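You operate a simulated robot arm through the tools that you are given. There is no shell and no other tool. Be economical: measure what you need, move in short steps, check, and stop when the job is done.

You run a simulated robot arm. Do the job below in one go: nothing can be reset, and whatever is moved stays where it is left.

## Task
Set the sync box to CHAIN and pair it with the fob.
Fine: fob in its cradle, box on, then hold PAIR till the lamp is green.

The check looks at the end state, three seconds after you hand in, the way a careful person would. Anything else that was tipped, shoved, dropped, spilled or broken makes it a failure.

## Robot
A 6-joint arm with a two-finger parallel gripper, fixed in place. Base frame: the origin is at the foot of the arm, x ahead of it, y to its left, z up. Units: m, degrees, N and s.
With the tool pointing down near the work surface it reaches from about 0.14 to 0.82 m from the base axis. Its first joint turns from -166.0 to 166.0 degrees. Payload 3.91 kg.
Tool frame: the origin (TCP) lies between the finger pads and is the grasp point; the fingertips stand 0.03 m ahead of it; z points along the fingers, y is the line along which they close. The gripper opens to 0.11 m. The fingers are 0.02 m wide and 0.01 m thick; the gripper's body (0.048 by 0.112 m) begins 0.055 m behind the TCP.
Orientation is that of the tool frame in the base frame, as a unit quaternion [w, x, y, z]. With the fingers straight down and closing along the base's y, the tool's x points along the base's -x, its y along +y and its z along -z.

## Interface
- The arm moves only by the tool nudge_tool. Its argument "rows" is a list of rows, each a list of 3 entries, a list of its own where there are three numbers: the finger opening in cm, from 0 to 11, then the shift along the tool's x, y, z in units of 30 mm (1.0 is 30 mm), then the turn, a rotation vector about the tool's x, y, z in units of 5 degrees (1.0 is 5 degrees). In form: [[gripper, [x, y, z], [ax, ay, az]], ...]. A call has 1 to 8 rows; each row shifts and turns the commanded pose from where the row before left it, along the tool's axes as they then stand. A call with a number of a shift or a turn outside -1 to 1 is refused whole. Each row takes 0.2 s and may step no farther than 0.05 m and 8.6 degrees from the row before; otherwise, or with a gripper value out of range, the whole call is refused. A pose out of reach is approached as far as the arm can. The call stops where the force on the tool passes 90 N (or 10 N more than at its start, if that is more) or the arm is blocked; 0.2 s more then pass. Each finger travels about 0.108 m/s and halts on what it meets, pressing with about 30 N; the grip force reading is that of the motor and also rises with nothing between the fingers. The clock runs only during rows and for 0.2 s after the last one: add rows that do not move to give the fingers time. The reply holds the time, the measured pose of the TCP, the force on the tool along the base axes, the opening and the grip force, in the units named above and with some noise, with the torque about the TCP (base axes, N m) and any sound that the robot's microphone picked up, and new pictures: "show" is both (left out), scene, wrist or none.
- Cameras (640 x 400 px; columns grow to the right, rows downward): "scene" is fixed at [0.2202, -0.5008, 1.2074]; the picture's right is [0.97, -0.25, 0.00], its down [-0.11, -0.42, -0.90] and it looks along [0.22, 0.87, -0.44] (base axes); focal length 350 px, centre (320, 200). "wrist" rides on the gripper at [0.077, 0.007, -0.114] in the tool frame; the picture's right is [-0.09, 1.00, 0.00], its down [-0.80, -0.07, -0.59] and it looks along [-0.59, -0.05, 0.80] (tool axes); focal length 270 px, centre (320, 200). There is no depth. A picture from a camera that has moved, and an enlarged one, comes with that camera's place and axes in the base frame and with its lens.
- slide_trunk(by): slides the trunk up (or, below 0, down) by that many m; the arm rides with it, the base frame stays. It gives what a move gives, with no picture.
- inspect(camera, box): a new picture of the part [left, top, right, bottom] of that camera's present view, enlarged. No time passes.
- hand_in(): hands the job in; it is judged then, once.

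Go step by step. Nothing tells you positions but the pictures and the camera data: compare them with the known pose of the tool, close in by small moves and look again before you grip or let go. The budget is 120 turns and 200 pictures, counting those below and the enlarged ones. Unless the task says otherwise, let go and move clear before handing in, and close with one line.

The tools are called as name(argument=value, ...) on one line, values as JSON. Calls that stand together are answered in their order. nudge_tool: Moves the arm, as the interface text tells. Its arguments: {"type":"object","properties":{"rows":{"type":"array","items":{"type":"array"}},"show":{"type":"string","enum":["both","scene","wrist","none"]}},"required":["rows"]} The other tools are called the same way: slide_trunk (by) slides the trunk up or down; inspect (camera, box) takes an enlarged picture of a part of a camera's view; hand_in () hands the job in.

At the start:

```text
time_s: 0.0
tcp_pos: [0.2234, 0.3766, 1.0082]
ee_rot: [0.0, 0.0, 1.0, 0.0]
wrist_force: [-0.4, 0.2, -0.6]
wrist_torque: [0.02, 0.02, -0.02]
width: 0.1097
gripper_force: 0.0
trunk travel left (down, up): [-0.45, 0.09]
```

scene: 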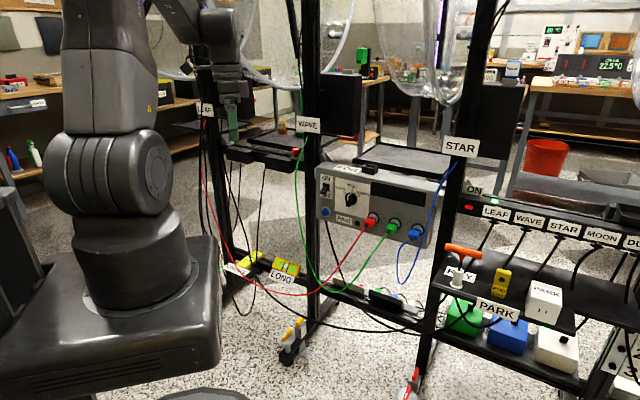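
wrist: 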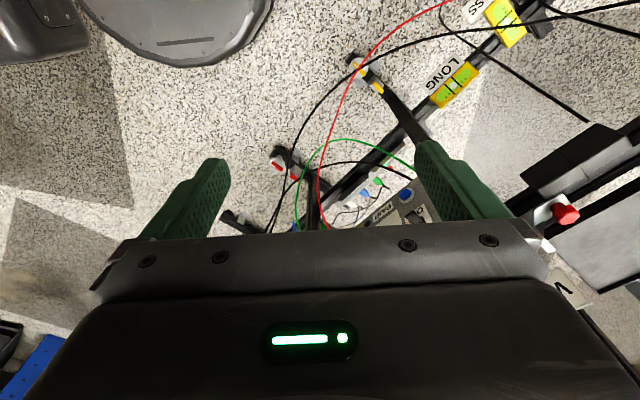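

I see a rack with a grey box (sockets, switch, knob, PAIR button), and a power strip and shelf with other items at the right. I'll enlarge these first.

inspect(camera="scene", box=[300, 130, 460, 260])

inspect(camera="scene", box=[420, 170, 640, 390])

inspect(camera="scene", box=[190, 80, 340, 190])

inspect(camera="scene", box=[220, 230, 430, 370])

```text
3.08 times, centred on (380, 195) of scene
camera zoom: at [0.2202, -0.5008, 1.2074], right [0.97, -0.25, 0.0], down [-0.11, -0.42, -0.9], along [0.22, 0.87, -0.44], focal length 1079 px, centre (135, 215)
```

zoom: 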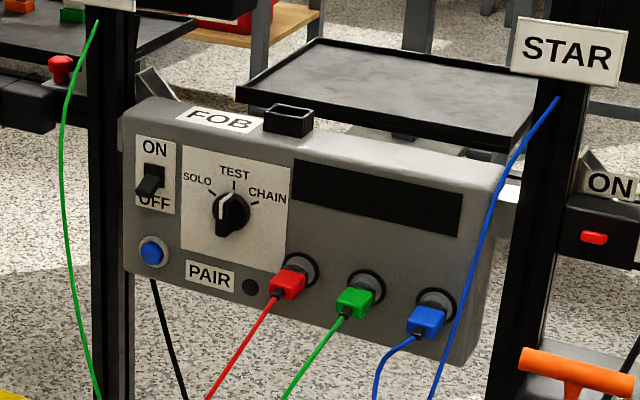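

```text
1.82 times, centred on (530, 280) of scene
camera zoom: at [0.2202, -0.5008, 1.2074], right [0.97, -0.25, 0.0], down [-0.11, -0.42, -0.9], along [0.22, 0.87, -0.44], focal length 637 px, centre (-62, 54)
```

zoom: 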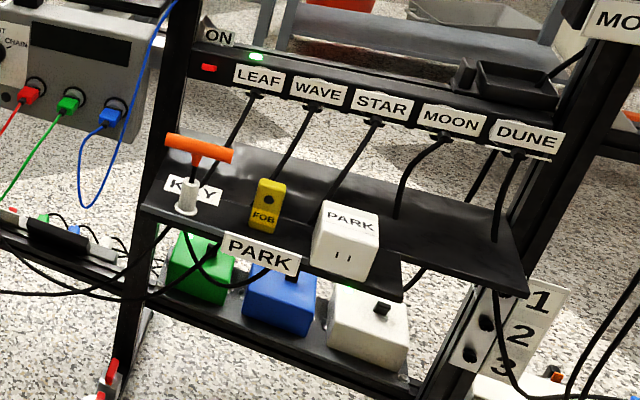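

```text
3.64 times, centred on (265, 135) of scene
camera zoom: at [0.2202, -0.5008, 1.2074], right [0.97, -0.25, 0.0], down [-0.11, -0.42, -0.9], along [0.22, 0.87, -0.44], focal length 1275 px, centre (520, 436)
```

zoom: 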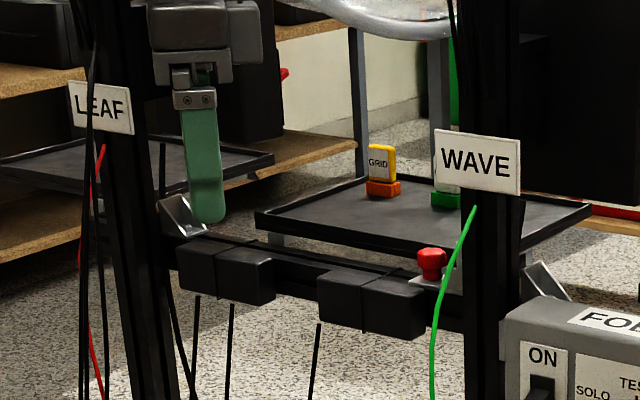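

```text
2.86 times, centred on (325, 300) of scene
camera zoom: at [0.2202, -0.5008, 1.2074], right [0.97, -0.25, 0.0], down [-0.11, -0.42, -0.9], along [0.22, 0.87, -0.44], focal length 1002 px, centre (306, -86)
```

zoom: 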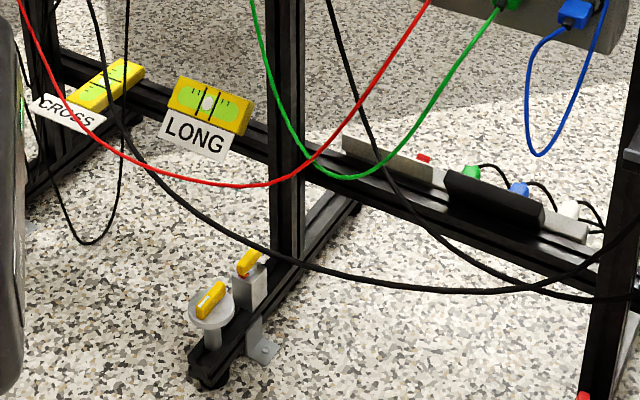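

The box's PAIR label triangulates to about (0.56, 0.50, 0.62), and the rack faces the robot along azimuth ~47°. I'll turn the tool so the wrist camera looks squarely at the rack.

nudge_tool(rows=[[5, [0, 0, 0], [0, 0, -1]], [5, [0, 0, 0], [0, 0, -1]], [5, [0, 0, 0], [0, 0, -1]], [5, [0, 0, 0], [0, 0, -1]], [5, [0, 0, 0], [0, 0, -1]], [5, [0, 0, 0], [0, 0, -1]], [5, [0, 0, 0], [0, 0, -1]], [5, [0, 0, 0], [0, 0, -1]]], show="none")

nudge_tool(rows=[[5, [0, 0, 0], [0, 0, -1]], [5, [0, 0, 0], [0, 0, -0.4]], [5, [0, 0, 0], [0, -1, 0]], [5, [0, 0, 0], [0, -1, 0]], [5, [0, 0, 0], [0, -1, 0]], [5, [0, 0, 0], [0, -1, 0]], [5, [0, 0, 0], [0, -1, 0]], [5, [0, 0, 0], [0, -1, 0]]], show="both")

```text
time_s: 1.8
tcp_pos: [0.2237, 0.377, 1.0085]
ee_rot: [0.0, -0.343, 0.939, 0.0]
wrist_force: [-0.4, -0.2, 0.3]
wrist_torque: [0.01, 0.0, 0.05]
width: 0.0498
gripper_force: 0.1
trunk travel left (down, up): [-0.45, 0.09]
```

```text
time_s: 3.6
tcp_pos: [0.2238, 0.3771, 1.0089]
ee_rot: [0.237, -0.385, 0.886, 0.104]
wrist_force: [-0.9, -1.0, 0.6]
wrist_torque: [0.01, 0.03, 0.02]
width: 0.0499
gripper_force: 0.1
trunk travel left (down, up): [-0.45, 0.09]
camera wrist: at [0.1346, 0.2902, 1.0693], right [-0.68, 0.73, 0.05], down [0.32, 0.24, 0.92], along [0.66, 0.63, -0.4], focal length 270 px, centre (320, 200)
```

scene: 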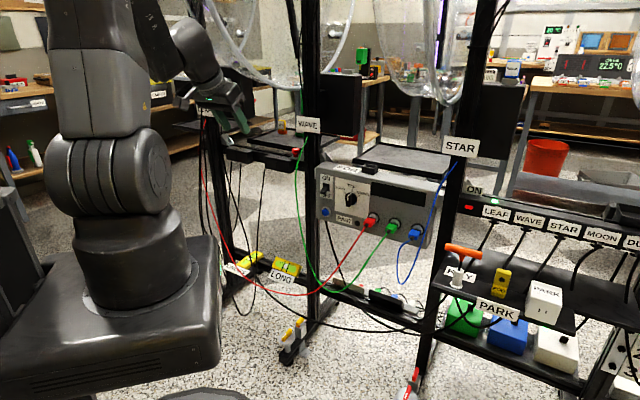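
wrist: 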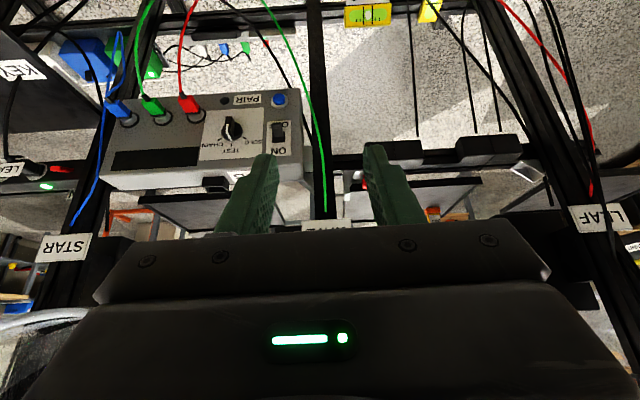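

Blue PAIR button triangulates to about (0.50, 0.535, 0.637). Next I'll slide parallel to the rack to the right, to look at the shelf with the fob.

nudge_tool(rows=[[5, [0, -1, 0], [0, 0, 0]], [5, [0, -1, 0], [0, 0, 0]], [5, [0, -1, 0], [0, 0, 0]], [5, [0, -1, 0], [0, 0, 0]], [5, [0, -1, 0], [0, 0, 0]], [5, [0, -1, 0], [0, 0, 0]], [5, [0, -1, 0], [0, 0, 0]], [5, [0, -1, 0], [0, 0, 0]]], show="none")

nudge_tool(rows=[[5, [0, -1, 0], [0, 0, 0]], [5, [0, -1, 0], [0, 0, 0]], [5, [0, -1, 0], [0, 0, 0]], [5, [0, -1, 0], [0, 0, 0]], [5, [0, -1, 0], [0, 0, 0]], [5, [0, -1, 0], [0, 0, 0]]], show="both")

```text
time_s: 5.4
tcp_pos: [0.4002, 0.2118, 1.0092]
ee_rot: [0.237, -0.385, 0.886, 0.102]
wrist_force: [1.4, -0.8, -0.7]
wrist_torque: [0.0, 0.01, 0.0]
width: 0.0501
gripper_force: 0.1
trunk travel left (down, up): [-0.45, 0.09]
```

```text
time_s: 6.8
tcp_pos: [0.5304, 0.0875, 1.0087]
ee_rot: [0.237, -0.385, 0.886, 0.103]
wrist_force: [0.2, 0.2, -0.4]
wrist_torque: [-0.03, 0.03, 0.02]
width: 0.0502
gripper_force: 0.1
trunk travel left (down, up): [-0.45, 0.09]
camera wrist: at [0.4414, 0.0016, 1.0689], right [-0.68, 0.73, 0.04], down [0.32, 0.24, 0.92], along [0.66, 0.63, -0.4], focal length 270 px, centre (320, 200)
```

scene: 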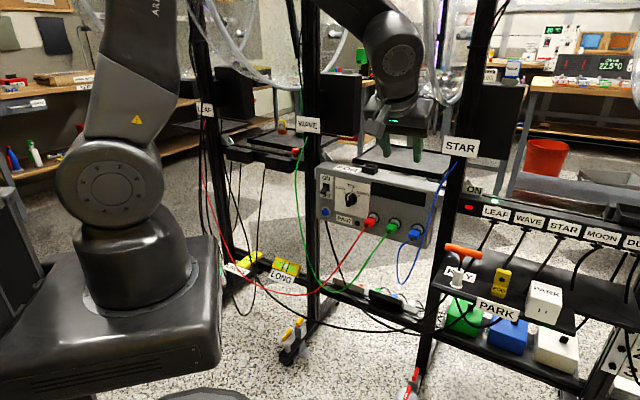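
wrist: 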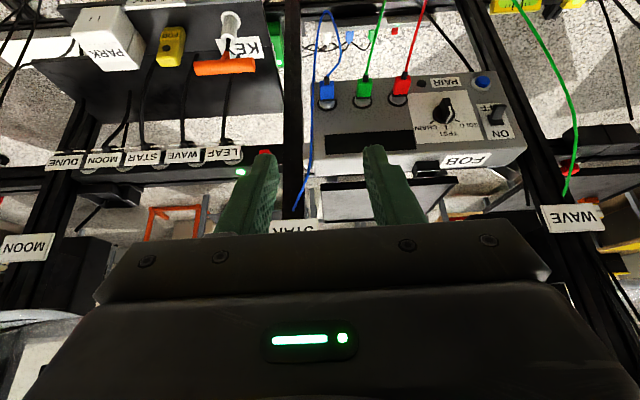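

Fob triangulates to about (0.804, 0.039, 0.662). I'll enlarge the fob, cradle and box in both views.

inspect(camera="wrist", box=[130, 0, 290, 100])

inspect(camera="wrist", box=[300, 60, 540, 210])

inspect(camera="scene", box=[430, 230, 590, 330])

inspect(camera="scene", box=[310, 150, 406, 240])

```text
4.00 times, centred on (210, 50) of wrist
camera zoom: at [0.4414, 0.0016, 1.0689], right [-0.68, 0.73, 0.04], down [0.32, 0.24, 0.92], along [0.66, 0.63, -0.4], focal length 1081 px, centre (760, 800)
```

zoom: 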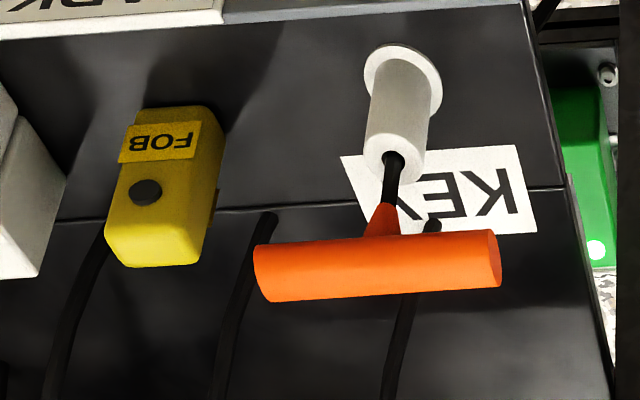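

```text
2.67 times, centred on (420, 135) of wrist
camera zoom: at [0.4414, 0.0016, 1.0689], right [-0.68, 0.73, 0.04], down [0.32, 0.24, 0.92], along [0.66, 0.63, -0.4], focal length 721 px, centre (53, 373)
```

zoom: 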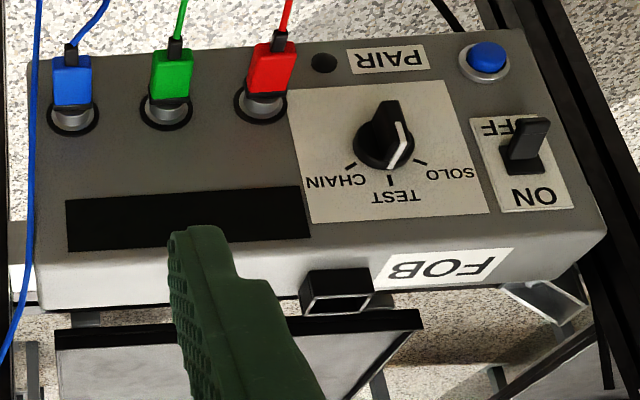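

```text
4.00 times, centred on (510, 280) of scene
camera zoom: at [0.2202, -0.5008, 1.2074], right [0.97, -0.25, 0.0], down [-0.11, -0.42, -0.9], along [0.22, 0.87, -0.44], focal length 1402 px, centre (-440, -120)
```

zoom: 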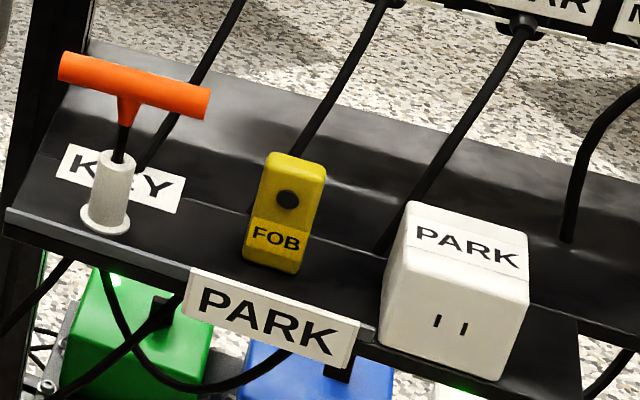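

```text
4.44 times, centred on (358, 195) of scene
camera zoom: at [0.2202, -0.5008, 1.2074], right [0.97, -0.25, 0.0], down [-0.11, -0.42, -0.9], along [0.22, 0.87, -0.44], focal length 1558 px, centre (151, 222)
```

zoom: 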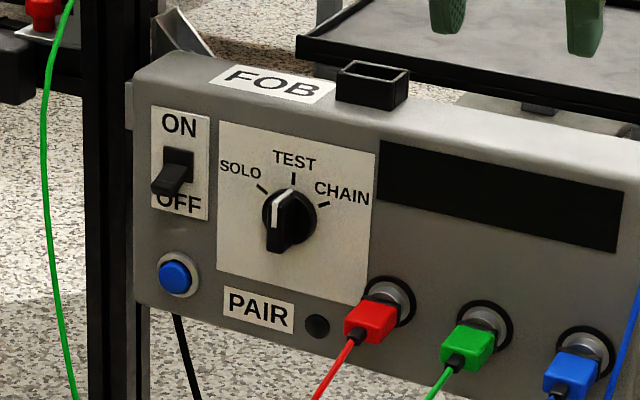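

The fob stands upright on the shelf, the cradle is the black open frame on the box top, and my tool's y axis already matches the rack direction. I'll move above and in front of the fob, keeping the 30° tilt.

nudge_tool(rows=[[7, [-0.289, -0.967, 0.167], [0, 0, 0]], [7, [-0.289, -0.967, 0.167], [0, 0, 0]], [7, [-0.289, -0.967, 0.167], [0, 0, 0]], [7, [-0.289, -0.967, 0.167], [0, 0, 0]], [7, [-0.289, -0.967, 0.167], [0, 0, 0]], [7, [-0.289, -0.967, 0.167], [0, 0, 0]], [7, [-0.289, -0.967, 0.167], [0, 0, 0]], [7, [-0.289, -0.967, 0.167], [0, 0, 0]]], show="none")

nudge_tool(rows=[[7, [0.5, 0, 0.866], [0, 0, 0]], [7, [0.5, 0, 0.866], [0, 0, 0]], [7, [0.5, 0, 0.866], [0, 0, 0]], [7, [0.5, 0, 0.866], [0, 0, 0]], [7, [0.5, 0, 0.866], [0, 0, 0]]], show="both")

```text
time_s: 8.6
tcp_pos: [0.7554, -0.0113, 1.0087]
ee_rot: [0.237, -0.386, 0.886, 0.104]
wrist_force: [0.1, -0.2, -1.0]
wrist_torque: [-0.02, -0.03, -0.01]
width: 0.0699
gripper_force: 0.0
trunk travel left (down, up): [-0.45, 0.09]
```

```text
time_s: 9.8
tcp_pos: [0.7551, -0.0089, 0.8573]
ee_rot: [0.237, -0.385, 0.886, 0.104]
wrist_force: [1.3, 0.3, -0.3]
wrist_torque: [0.02, -0.02, -0.03]
width: 0.07
gripper_force: 0.2
trunk travel left (down, up): [-0.45, 0.09]
camera wrist: at [0.666, -0.0955, 0.9191], right [-0.68, 0.73, 0.04], down [0.32, 0.24, 0.92], along [0.66, 0.63, -0.4], focal length 270 px, centre (320, 200)
```

scene: 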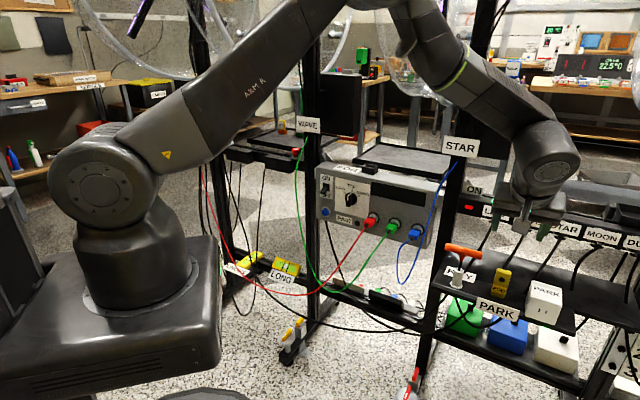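
wrist: 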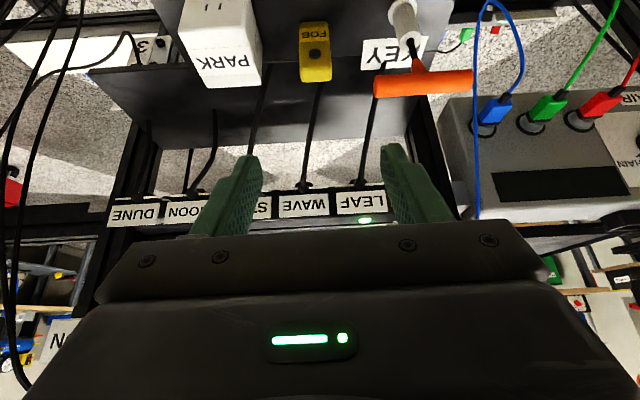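

The orange key handle's end is close to where the gripper body would come, so I'll tilt to 60° (more horizontal) to keep the body behind it. Zooming in to measure the fob's top and bottom.

inspect(camera="wrist", box=[260, 10, 420, 110])

nudge_tool(rows=[[5, [0, 0, 0], [0, -1, 0]], [5, [0, 0, 0], [0, -1, 0]], [5, [0, 0, 0], [0, -1, 0]], [5, [0, 0, 0], [0, -1, 0]], [5, [0, 0, 0], [0, -1, 0]], [5, [0, 0, 0], [0, -1, 0]]], show="both")

```text
4.00 times, centred on (340, 60) of wrist
camera zoom: at [0.666, -0.0955, 0.9191], right [-0.68, 0.73, 0.04], down [0.32, 0.24, 0.92], along [0.66, 0.63, -0.4], focal length 1081 px, centre (240, 760)
```

zoom: 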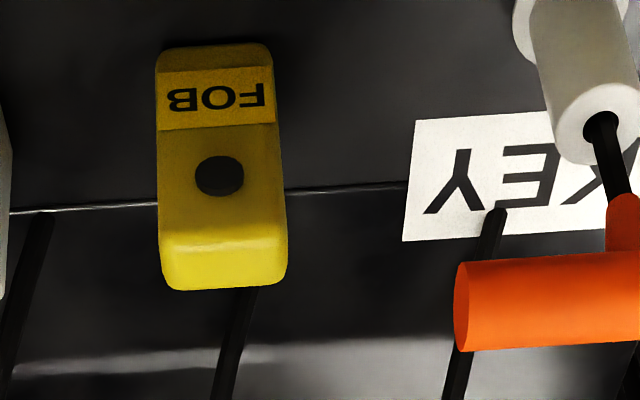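

```text
time_s: 11.2
tcp_pos: [0.7557, -0.0105, 0.8576]
ee_rot: [0.459, -0.346, 0.793, 0.2]
wrist_force: [-0.6, 0.4, 0.3]
wrist_torque: [0.02, 0.02, 0.0]
width: 0.0502
gripper_force: 0.0
trunk travel left (down, up): [-0.45, 0.09]
camera wrist: at [0.6572, -0.1062, 0.8485], right [-0.7, 0.71, 0.08], down [-0.03, -0.13, 0.99], along [0.71, 0.69, 0.11], focal length 270 px, centre (320, 200)
```

scene: 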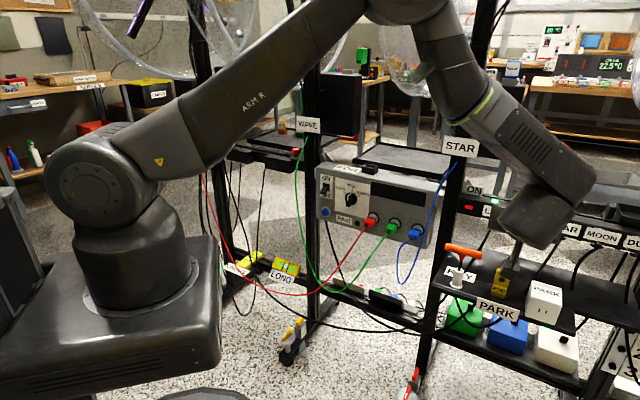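
wrist: 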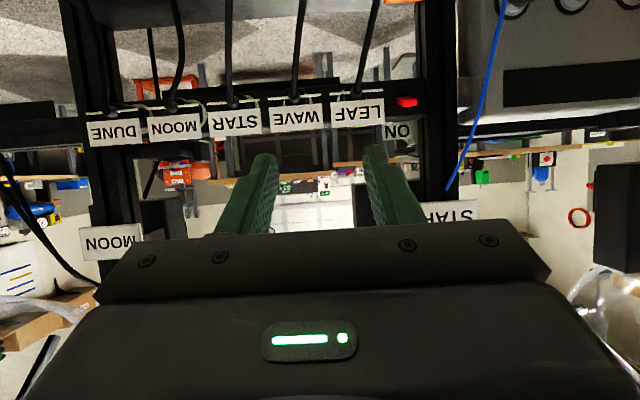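

Fob: front at depth 0.58, thickness ~17 mm, width ~33 mm, z from 0.617 to 0.689, lateral offset about 1 mm. I'll descend in front of it and check.

nudge_tool(rows=[[5, [0.756, -0.009, 0.437], [0, 0, 0]], [5, [0.756, -0.009, 0.437], [0, 0, 0]], [5, [0.756, -0.009, 0.437], [0, 0, 0]], [5, [0.756, -0.009, 0.437], [0, 0, 0]], [5, [0.756, -0.009, 0.437], [0, 0, 0]]], show="both")

```text
time_s: 12.4
tcp_pos: [0.7576, -0.0081, 0.7262]
ee_rot: [0.458, -0.345, 0.795, 0.199]
wrist_force: [-0.3, -0.5, 0.2]
wrist_torque: [-0.02, 0.01, -0.01]
width: 0.05
gripper_force: 0.0
trunk travel left (down, up): [-0.45, 0.09]
camera wrist: at [0.6598, -0.1053, 0.7173], right [-0.7, 0.71, 0.08], down [-0.03, -0.13, 0.99], along [0.72, 0.69, 0.11], focal length 270 px, centre (320, 200)
```

scene: 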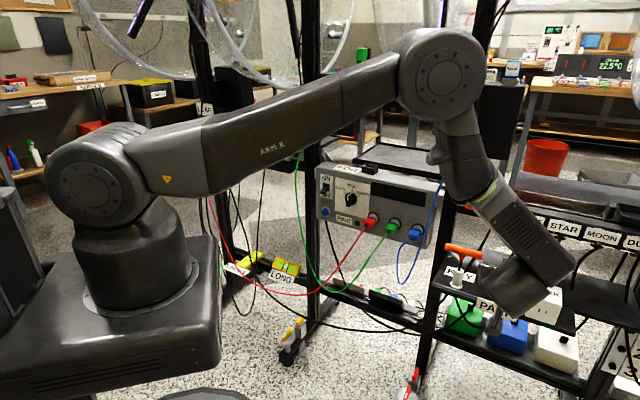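
wrist: 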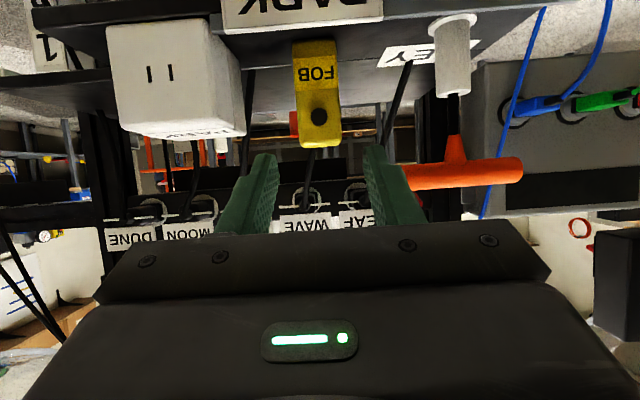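

Everything lines up: the fob is centred between the fingers. I'll advance along the fingers, then look.

nudge_tool(rows=[[5, [0.026, -0.017, 0.756], [0, 0, 0]], [5, [0.026, -0.017, 0.756], [0, 0, 0]], [5, [0.026, -0.017, 0.756], [0, 0, 0]]], show="both")

```text
time_s: 13.2
tcp_pos: [0.7978, 0.0335, 0.6905]
ee_rot: [0.459, -0.346, 0.794, 0.2]
wrist_force: [-0.7, 0.1, 0.3]
wrist_torque: [-0.05, 0.01, -0.02]
width: 0.05
gripper_force: 0.0
trunk travel left (down, up): [-0.45, 0.09]
camera wrist: at [0.699, -0.0642, 0.6814], right [-0.7, 0.71, 0.08], down [-0.03, -0.13, 0.99], along [0.71, 0.69, 0.11], focal length 270 px, centre (320, 200)
```

scene: 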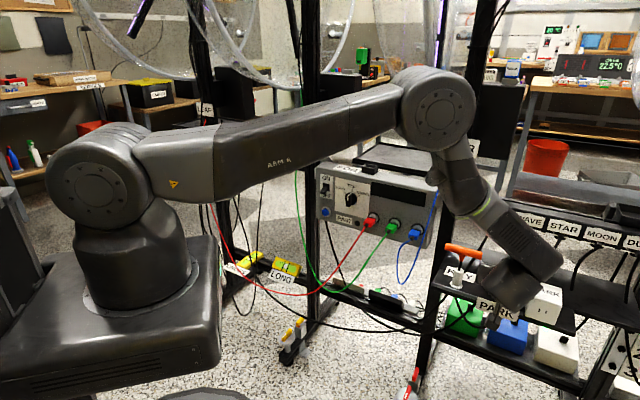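
wrist: 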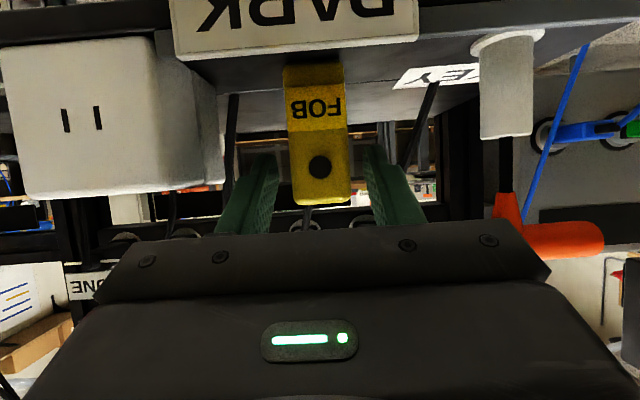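

The fob is between the fingers. One last short advance, then close.

nudge_tool(rows=[[5, [-0.076, 0, 0.7], [0, 0, 0]], [3.4, [0, 0, 0], [0, 0, 0]], [2.5, [0, 0, 0], [0, 0, 0]], [2, [0, 0, 0], [0, 0, 0]], [2, [0, 0, 0], [0, 0, 0]]], show="both")

```text
time_s: 14.4
tcp_pos: [0.8107, 0.046, 0.6837]
ee_rot: [0.458, -0.345, 0.794, 0.199]
wrist_force: [0.2, -0.5, -0.7]
wrist_torque: [-0.02, -0.03, 0.04]
width: 0.0313
gripper_force: 30.2
trunk travel left (down, up): [-0.45, 0.09]
camera wrist: at [0.712, -0.0506, 0.674], right [-0.7, 0.71, 0.08], down [-0.03, -0.13, 0.99], along [0.72, 0.69, 0.11], focal length 270 px, centre (320, 200)
```

scene: 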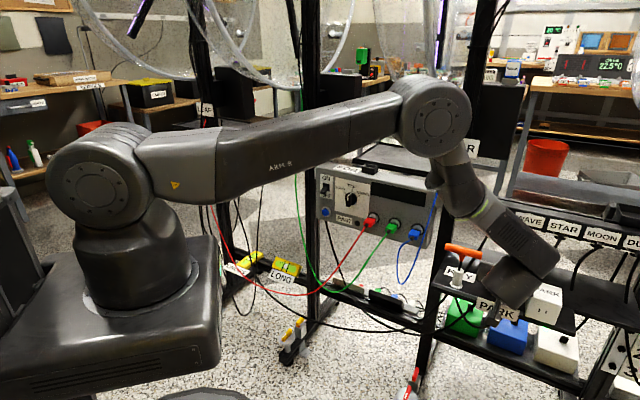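
wrist: 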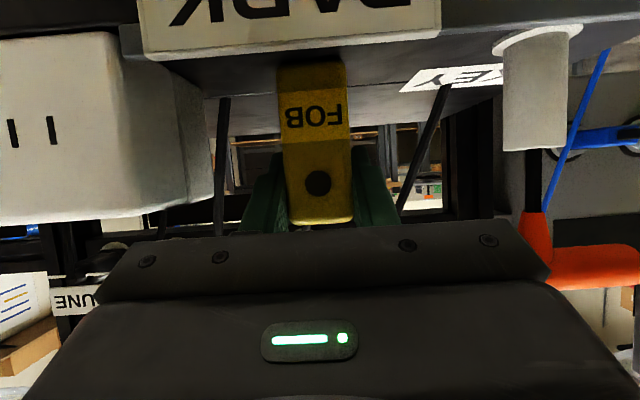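

The fob is held (31 mm). I'll lift straight up and check.

nudge_tool(rows=[[2, [-0.433, 0, -0.25], [0, 0, 0]], [2, [-0.866, 0, -0.5], [0, 0, 0]], [2, [-0.866, 0, -0.5], [0, 0, 0]], [2, [-0.866, 0, -0.5], [0, 0, 0]], [2, [-0.866, 0, -0.5], [0, 0, 0]], [2, [-0.866, 0, -0.5], [0, 0, 0]], [2, [-0.866, 0, -0.5], [0, 0, 0]]], show="both")

```text
time_s: 16.0
tcp_pos: [0.8099, 0.0456, 0.8782]
ee_rot: [0.458, -0.346, 0.794, 0.201]
wrist_force: [0.3, -0.5, -0.3]
wrist_torque: [-0.03, 0.03, -0.05]
width: 0.0312
gripper_force: 29.8
trunk travel left (down, up): [-0.45, 0.09]
camera wrist: at [0.7116, -0.0506, 0.8696], right [-0.7, 0.71, 0.08], down [-0.03, -0.13, 0.99], along [0.72, 0.69, 0.11], focal length 270 px, centre (320, 200)
```

scene: 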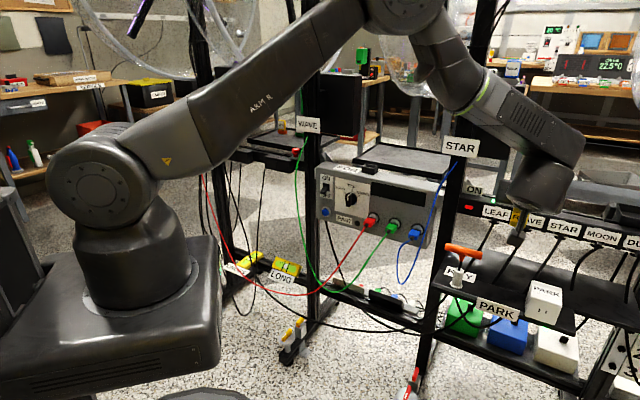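
wrist: 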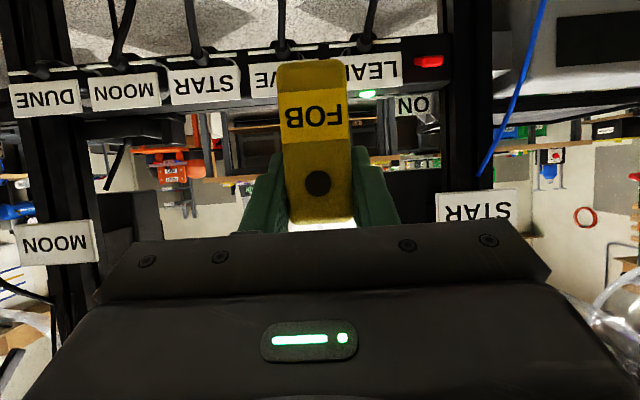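

The fob came up cleanly and upright. I estimate the cradle rim at about (0.63, 0.47, 0.81), so I'll back off slightly and slide left along the rack to stand in front of the cradle.

nudge_tool(rows=[[2, [0.4, 0.6, -0.693], [0, 0, 0]], [2, [0, 1, 0], [0, 0, 0]], [2, [0, 1, 0], [0, 0, 0]], [2, [0, 1, 0], [0, 0, 0]], [2, [0, 1, 0], [0, 0, 0]], [2, [0, 1, 0], [0, 0, 0]], [2, [0, 1, 0], [0, 0, 0]], [2, [0, 1, 0], [0, 0, 0]]], show="scene")

nudge_tool(rows=[[2, [-0.433, 1, -0.25], [0, 0, 0]], [2, [-0.433, 1, -0.25], [0, 0, 0]], [2, [-0.433, 1, -0.25], [0, 0, 0]], [2, [-0.433, 1, -0.25], [0, 0, 0]], [2, [0, 1, 0], [0, 0, 0]], [2, [0, 1, 0], [0, 0, 0]]], show="both")

```text
time_s: 17.8
tcp_pos: [0.6277, 0.1843, 0.879]
ee_rot: [0.459, -0.345, 0.794, 0.199]
wrist_force: [-0.4, -0.6, 0.1]
wrist_torque: [-0.02, 0.02, 0.05]
width: 0.0312
gripper_force: 30.3
trunk travel left (down, up): [-0.45, 0.09]
```

scene: 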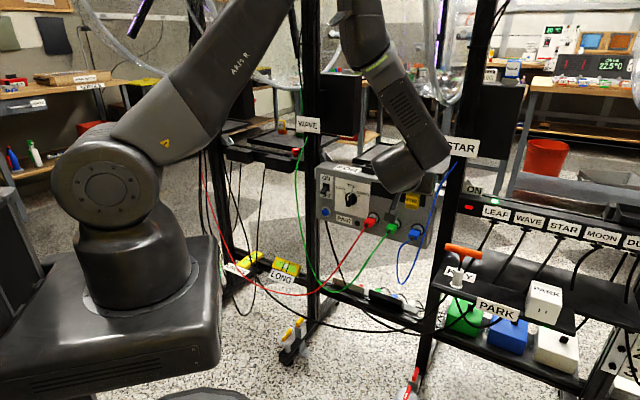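

```text
time_s: 19.2
tcp_pos: [0.496, 0.3054, 0.9392]
ee_rot: [0.458, -0.346, 0.794, 0.2]
wrist_force: [0.3, -0.1, 0.3]
wrist_torque: [-0.04, 0.0, 0.01]
width: 0.0313
gripper_force: 30.0
trunk travel left (down, up): [-0.45, 0.09]
camera wrist: at [0.3968, 0.2097, 0.9289], right [-0.7, 0.71, 0.08], down [-0.03, -0.13, 0.99], along [0.72, 0.69, 0.11], focal length 270 px, centre (320, 200)
```

scene: 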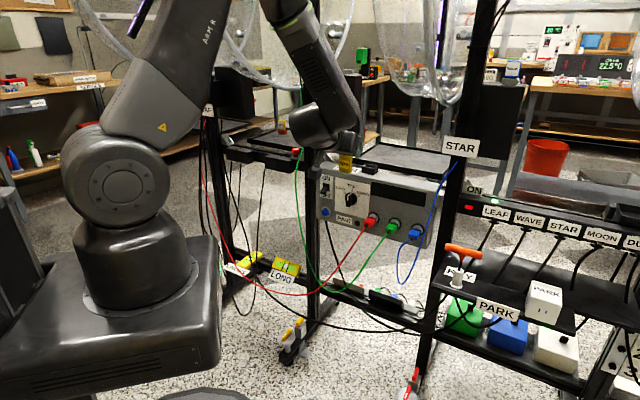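
wrist: 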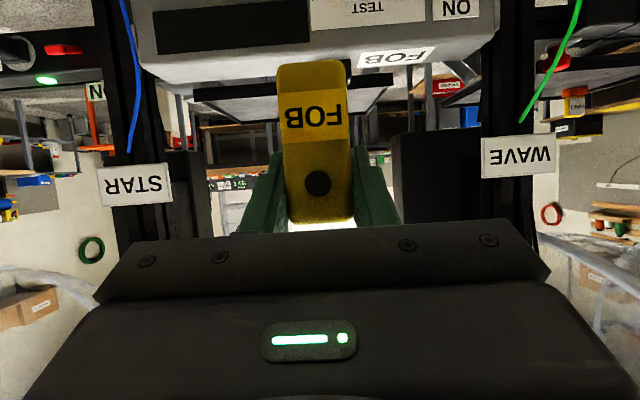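

The fob is held near the cradle. I'll enlarge both views to locate the cradle precisely.

inspect(camera="wrist", box=[240, 0, 480, 150])

inspect(camera="scene", box=[310, 140, 406, 200])

```text
2.67 times, centred on (360, 75) of wrist
camera zoom: at [0.3968, 0.2097, 0.9289], right [-0.7, 0.71, 0.08], down [-0.03, -0.13, 0.99], along [0.72, 0.69, 0.11], focal length 721 px, centre (213, 533)
```

zoom: 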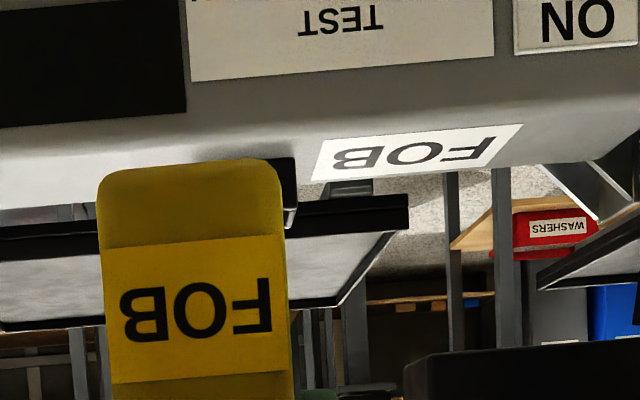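

```text
6.67 times, centred on (358, 170) of scene
camera zoom: at [0.2202, -0.5008, 1.2074], right [0.97, -0.25, 0.0], down [-0.11, -0.42, -0.9], along [0.22, 0.87, -0.44], focal length 2337 px, centre (67, 400)
```

zoom: 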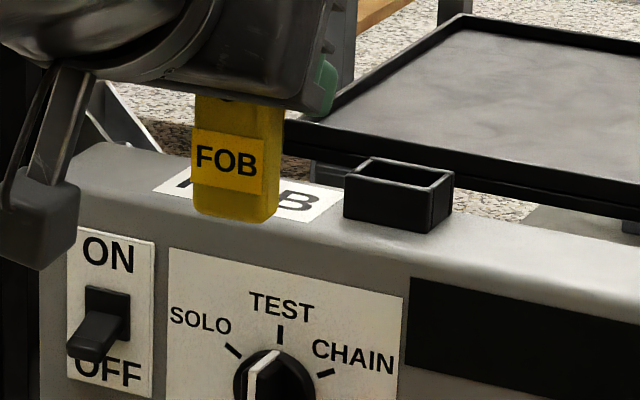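

Cradle rim centre works out at about depth 0.770, lateral −0.140, z 0.817, and its long side runs along the rack, as the fob does. I'll advance forward at this height until the fob is nearly above it.

nudge_tool(rows=[[2, [-0.5, 0.078, 0.866], [0, 0, 0]], [2, [-0.5, 0.078, 0.866], [0, 0, 0]], [2, [-0.5, 0.078, 0.866], [0, 0, 0]], [2, [-0.5, 0.078, 0.866], [0, 0, 0]], [2, [-0.5, 0.078, 0.866], [0, 0, 0]], [2, [-0.5, 0.078, 0.866], [0, 0, 0]]], show="both")

inspect(camera="scene", box=[326, 130, 422, 190])

inspect(camera="wrist", box=[220, 0, 420, 125])

```text
time_s: 20.6
tcp_pos: [0.609, 0.4452, 0.9357]
ee_rot: [0.459, -0.344, 0.794, 0.199]
wrist_force: [0.2, -0.3, -1.2]
wrist_torque: [0.0, -0.01, 0.0]
width: 0.0312
gripper_force: 29.8
trunk travel left (down, up): [-0.45, 0.09]
camera wrist: at [0.5099, 0.3495, 0.9266], right [-0.7, 0.71, 0.08], down [-0.03, -0.13, 0.99], along [0.72, 0.69, 0.11], focal length 270 px, centre (320, 200)
```

scene: 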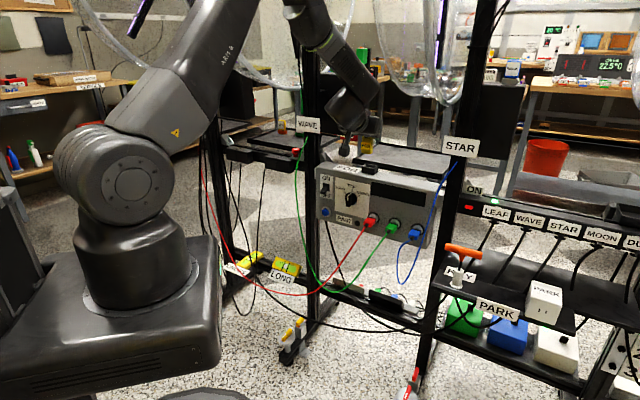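
wrist: 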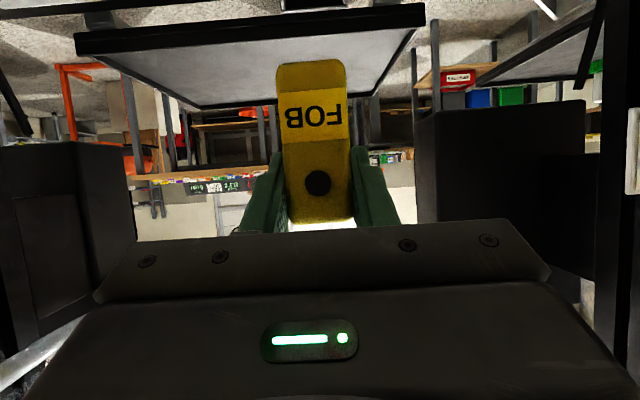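

```text
6.67 times, centred on (374, 160) of scene
camera zoom: at [0.2202, -0.5008, 1.2074], right [0.97, -0.25, 0.0], down [-0.11, -0.42, -0.9], along [0.22, 0.87, -0.44], focal length 2337 px, centre (-40, 467)
```

zoom: 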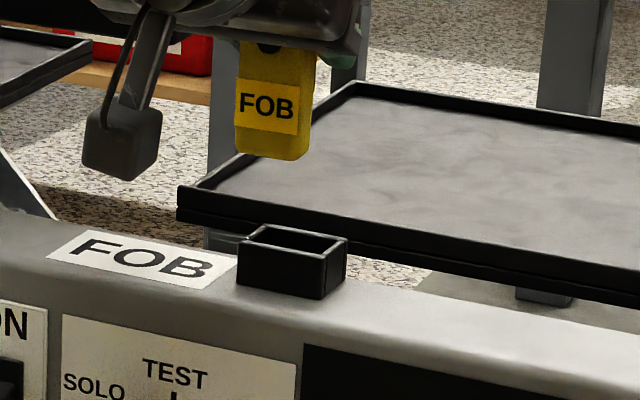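

```text
3.20 times, centred on (320, 62) of wrist
camera zoom: at [0.5099, 0.3495, 0.9266], right [-0.7, 0.71, 0.08], down [-0.03, -0.13, 0.99], along [0.72, 0.69, 0.11], focal length 865 px, centre (320, 640)
```

zoom: 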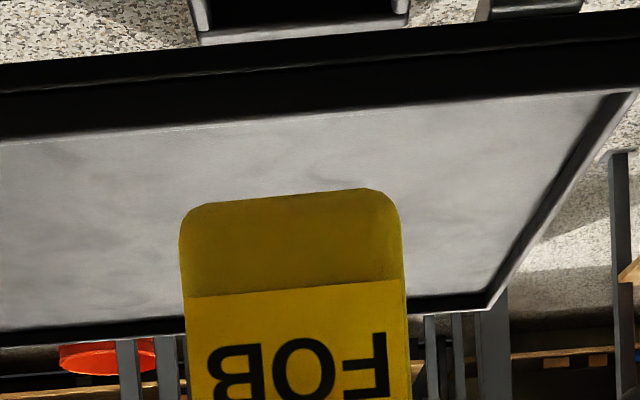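

The fob is laterally within ~1.5 mm of the cradle. Depth is the less certain axis, so I'll come closer above the rim and compare fob and cradle directly in both views.

nudge_tool(rows=[[2, [0.34, 0.025, 0.58], [0, 0, 0]], [2, [0.34, 0.025, 0.58], [0, 0, 0]]], show="none")

inspect(camera="scene", box=[342, 140, 406, 180])

inspect(camera="wrist", box=[220, 0, 420, 125])

```text
time_s: 21.2
tcp_pos: [0.6203, 0.4623, 0.9008]
ee_rot: [0.458, -0.346, 0.795, 0.198]
wrist_force: [0.7, 0.0, -1.0]
wrist_torque: [0.02, 0.02, -0.02]
width: 0.0313
gripper_force: 30.2
trunk travel left (down, up): [-0.45, 0.09]
```

```text
10.00 times, centred on (374, 160) of scene
camera zoom: at [0.2202, -0.5008, 1.2074], right [0.97, -0.25, 0.0], down [-0.11, -0.42, -0.9], along [0.22, 0.87, -0.44], focal length 3506 px, centre (-220, 600)
```

zoom: 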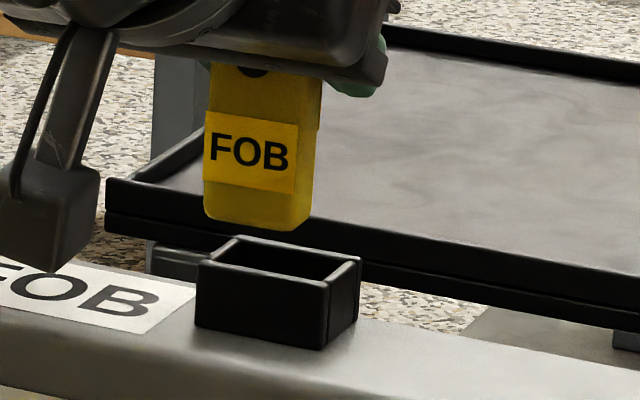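

```text
3.20 times, centred on (320, 62) of wrist
camera zoom: at [0.5215, 0.3663, 0.8915], right [-0.7, 0.71, 0.08], down [-0.03, -0.13, 0.99], along [0.71, 0.69, 0.11], focal length 865 px, centre (320, 640)
```

zoom: 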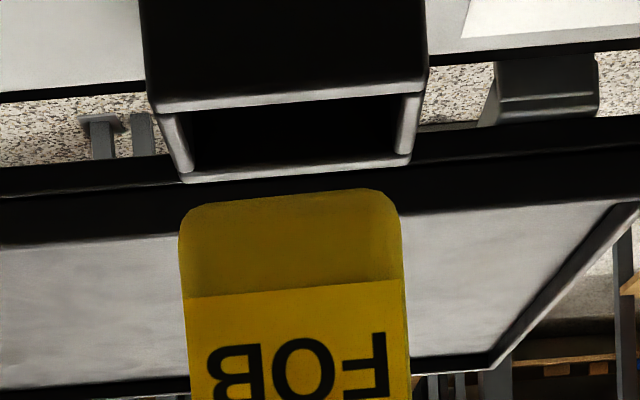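

Both views agree: laterally aligned to <1 mm, fob needs ~18 mm more forward, bottom ~18 mm above the rim. Moving forward and re-checking.

nudge_tool(rows=[[2, [-0.15, 0, 0.26], [0, 0, 0]], [2, [-0.15, 0, 0.26], [0, 0, 0]]], show="none")

inspect(camera="scene", box=[342, 140, 406, 180])

inspect(camera="wrist", box=[220, 0, 420, 125])

```text
time_s: 21.8
tcp_pos: [0.6331, 0.4766, 0.9016]
ee_rot: [0.458, -0.346, 0.794, 0.2]
wrist_force: [-0.2, 0.0, 0.0]
wrist_torque: [0.0, 0.01, 0.01]
width: 0.0315
gripper_force: 29.9
trunk travel left (down, up): [-0.45, 0.09]
```

```text
10.00 times, centred on (374, 160) of scene
camera zoom: at [0.2202, -0.5008, 1.2074], right [0.97, -0.25, 0.0], down [-0.11, -0.42, -0.9], along [0.22, 0.87, -0.44], focal length 3506 px, centre (-220, 600)
```

zoom: 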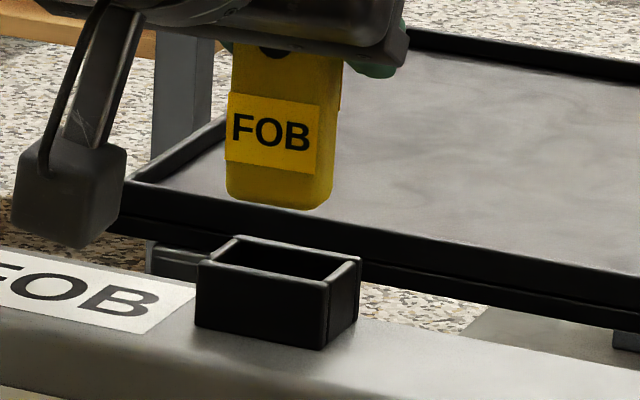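

```text
3.20 times, centred on (320, 62) of wrist
camera zoom: at [0.534, 0.3801, 0.8922], right [-0.7, 0.71, 0.08], down [-0.03, -0.13, 0.99], along [0.71, 0.69, 0.11], focal length 865 px, centre (320, 640)
```

zoom: 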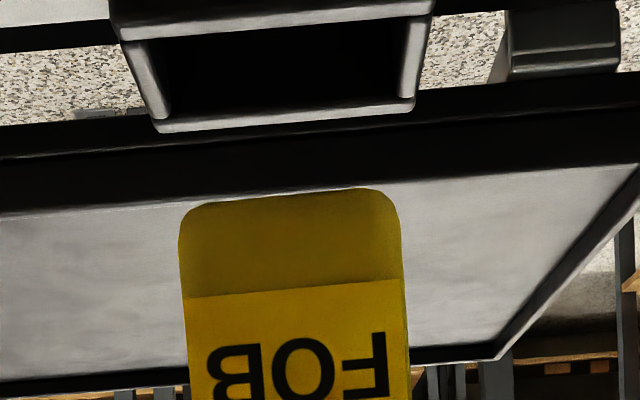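

Nearly over the opening. I'll lower by 14 mm, so the bottom is just above the rim, and compare again.

nudge_tool(rows=[[2, [0.202, -0.012, 0.117], [0, 0, 0]], [2, [0.202, -0.012, 0.117], [0, 0, 0]]], show="none")

inspect(camera="scene", box=[350, 145, 398, 175])

inspect(camera="wrist", box=[220, 0, 420, 125])

```text
time_s: 22.4
tcp_pos: [0.6342, 0.4747, 0.8884]
ee_rot: [0.459, -0.345, 0.794, 0.2]
wrist_force: [-0.4, 0.0, -0.7]
wrist_torque: [-0.04, 0.0, 0.0]
width: 0.0314
gripper_force: 29.8
trunk travel left (down, up): [-0.45, 0.09]
```

```text
13.33 times, centred on (374, 160) of scene
camera zoom: at [0.2202, -0.5008, 1.2074], right [0.97, -0.25, 0.0], down [-0.11, -0.42, -0.9], along [0.22, 0.87, -0.44], focal length 4674 px, centre (-400, 733)
```

zoom: 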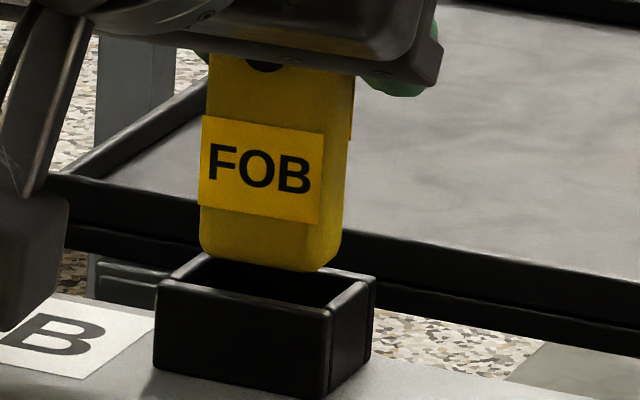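

```text
3.20 times, centred on (320, 62) of wrist
camera zoom: at [0.5355, 0.3786, 0.8782], right [-0.7, 0.71, 0.08], down [-0.03, -0.13, 0.99], along [0.71, 0.69, 0.11], focal length 865 px, centre (320, 640)
```

zoom: 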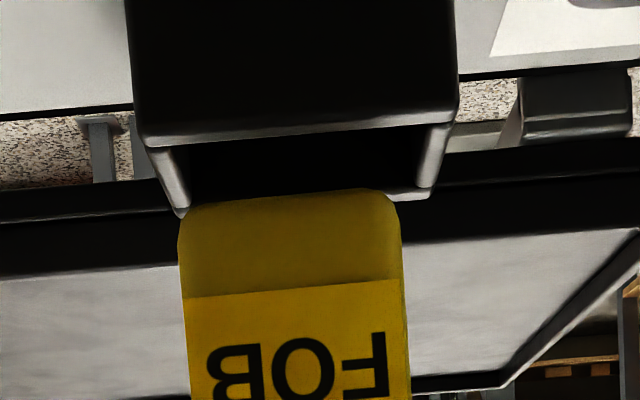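

Close: I'd correct ~1.3 mm left and ~1.5 mm back, then re-check before lowering.

nudge_tool(rows=[[2, [0.025, 0.043, -0.043], [0, 0, 0]], [2, [0, 0, 0], [0, 0, 0]]], show="none")

inspect(camera="wrist", box=[240, 20, 400, 120])

inspect(camera="scene", box=[354, 150, 394, 175])

```text
time_s: 23.0
tcp_pos: [0.6312, 0.4748, 0.8873]
ee_rot: [0.458, -0.346, 0.794, 0.2]
wrist_force: [0.1, -1.2, -0.5]
wrist_torque: [-0.02, -0.03, 0.0]
width: 0.0312
gripper_force: 30.1
trunk travel left (down, up): [-0.45, 0.09]
```

```text
4.00 times, centred on (320, 70) of wrist
camera zoom: at [0.5333, 0.3784, 0.8784], right [-0.7, 0.71, 0.08], down [-0.03, -0.13, 0.99], along [0.72, 0.69, 0.11], focal length 1081 px, centre (320, 720)
```

zoom: 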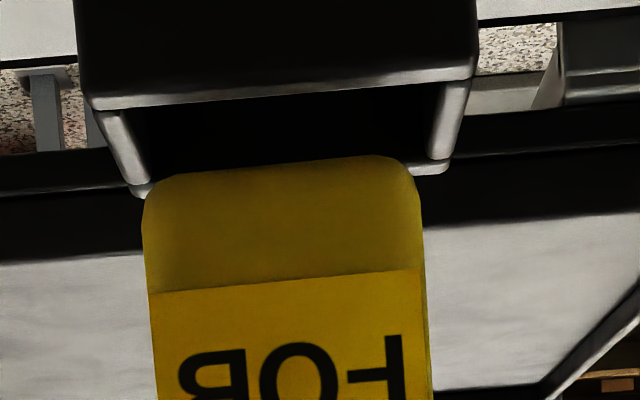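

```text
16.00 times, centred on (374, 162) of scene
camera zoom: at [0.2202, -0.5008, 1.2074], right [0.97, -0.25, 0.0], down [-0.11, -0.42, -0.9], along [0.22, 0.87, -0.44], focal length 5609 px, centre (-544, 800)
```

zoom: 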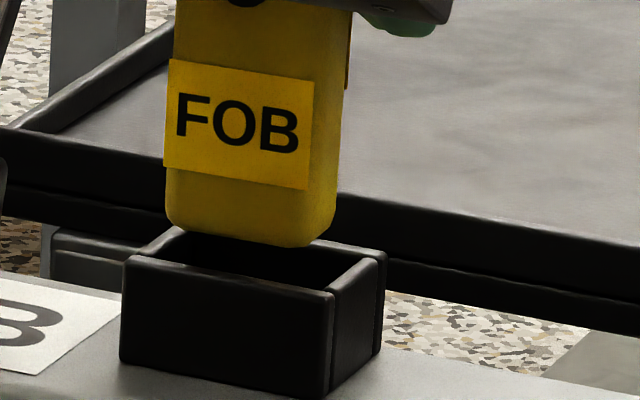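

Both views now agree on ~7 mm above the rim and lateral centring. Small 1.5 mm forward correction while lowering 9 mm, watching the force.

nudge_tool(rows=[[2, [0.06, 0, 0.09], [0, 0, 0]], [2, [0.087, 0, 0.05], [0, 0, 0]], [2, [0.087, 0, 0.05], [0, 0, 0]]], show="none")

inspect(camera="wrist", box=[240, 20, 400, 120])

inspect(camera="scene", box=[354, 150, 394, 175])

```text
time_s: 23.8
tcp_pos: [0.6317, 0.4762, 0.8809]
ee_rot: [0.459, -0.345, 0.794, 0.199]
wrist_force: [0.4, 0.2, 2.7]
wrist_torque: [-0.02, 0.11, 0.0]
width: 0.0312
gripper_force: 29.9
trunk travel left (down, up): [-0.45, 0.09]
```

```text
4.00 times, centred on (320, 70) of wrist
camera zoom: at [0.5339, 0.3796, 0.8709], right [-0.7, 0.71, 0.08], down [-0.03, -0.13, 0.99], along [0.72, 0.69, 0.11], focal length 1081 px, centre (320, 720)
```

zoom: 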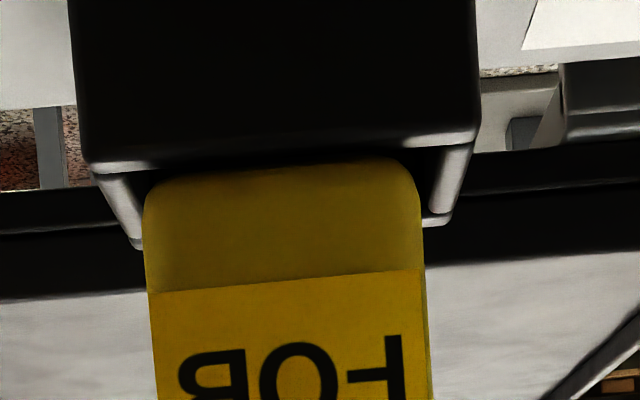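

```text
16.00 times, centred on (374, 162) of scene
camera zoom: at [0.2202, -0.5008, 1.2074], right [0.97, -0.25, 0.0], down [-0.11, -0.42, -0.9], along [0.22, 0.87, -0.44], focal length 5609 px, centre (-544, 800)
```

zoom: 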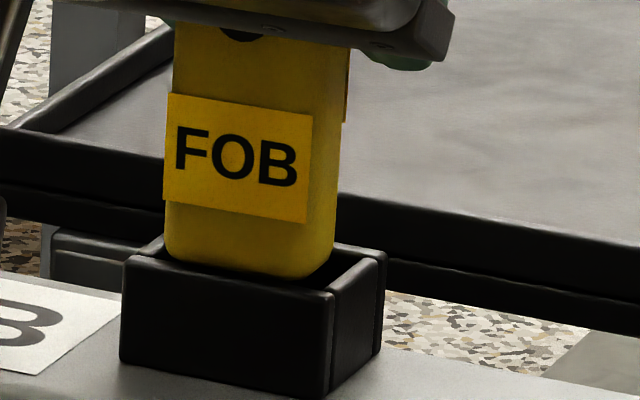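

The bottom is at rim level with a hint of contact (2.7 N), probably at the back edge. I'll ease 1.5 mm back and go down a few millimetres, watching the force.

nudge_tool(rows=[[2, [0.025, 0, -0.043], [0, 0, 0]], [2, [0.058, 0, 0.033], [0, 0, 0]], [2, [0.058, 0, 0.033], [0, 0, 0]]], show="none")

inspect(camera="scene", box=[354, 150, 394, 175])

inspect(camera="wrist", box=[240, 20, 400, 120])

```text
time_s: 24.6
tcp_pos: [0.6307, 0.4739, 0.8812]
ee_rot: [0.461, -0.344, 0.793, 0.201]
wrist_force: [2.1, -0.4, 23.5]
wrist_torque: [-0.08, 0.07, -0.04]
width: 0.0312
gripper_force: 29.9
trunk travel left (down, up): [-0.45, 0.09]
```

```text
16.00 times, centred on (374, 162) of scene
camera zoom: at [0.2202, -0.5008, 1.2074], right [0.97, -0.25, 0.0], down [-0.11, -0.42, -0.9], along [0.22, 0.87, -0.44], focal length 5609 px, centre (-544, 800)
```

zoom: 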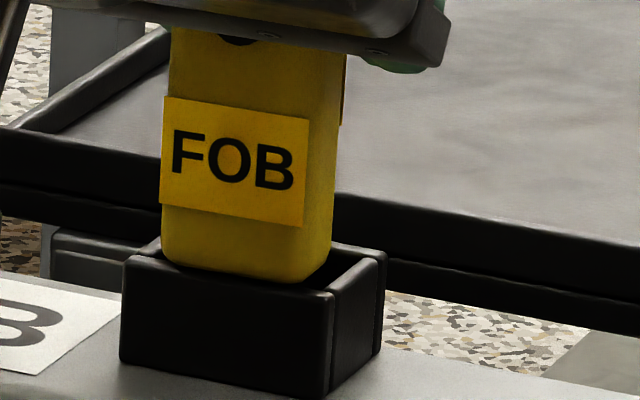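

```text
4.00 times, centred on (320, 70) of wrist
camera zoom: at [0.5326, 0.3782, 0.87], right [-0.7, 0.71, 0.08], down [-0.03, -0.14, 0.99], along [0.71, 0.69, 0.12], focal length 1081 px, centre (320, 720)
```

zoom: 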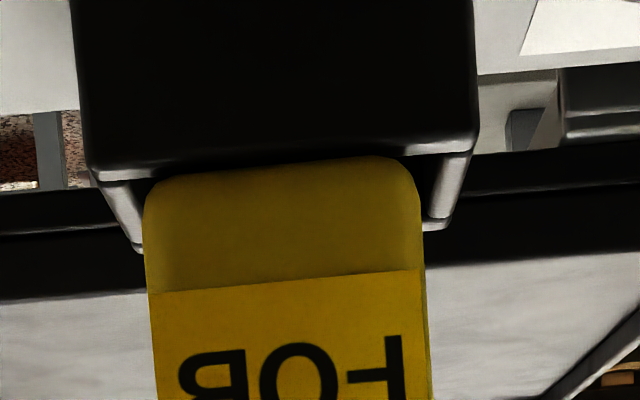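

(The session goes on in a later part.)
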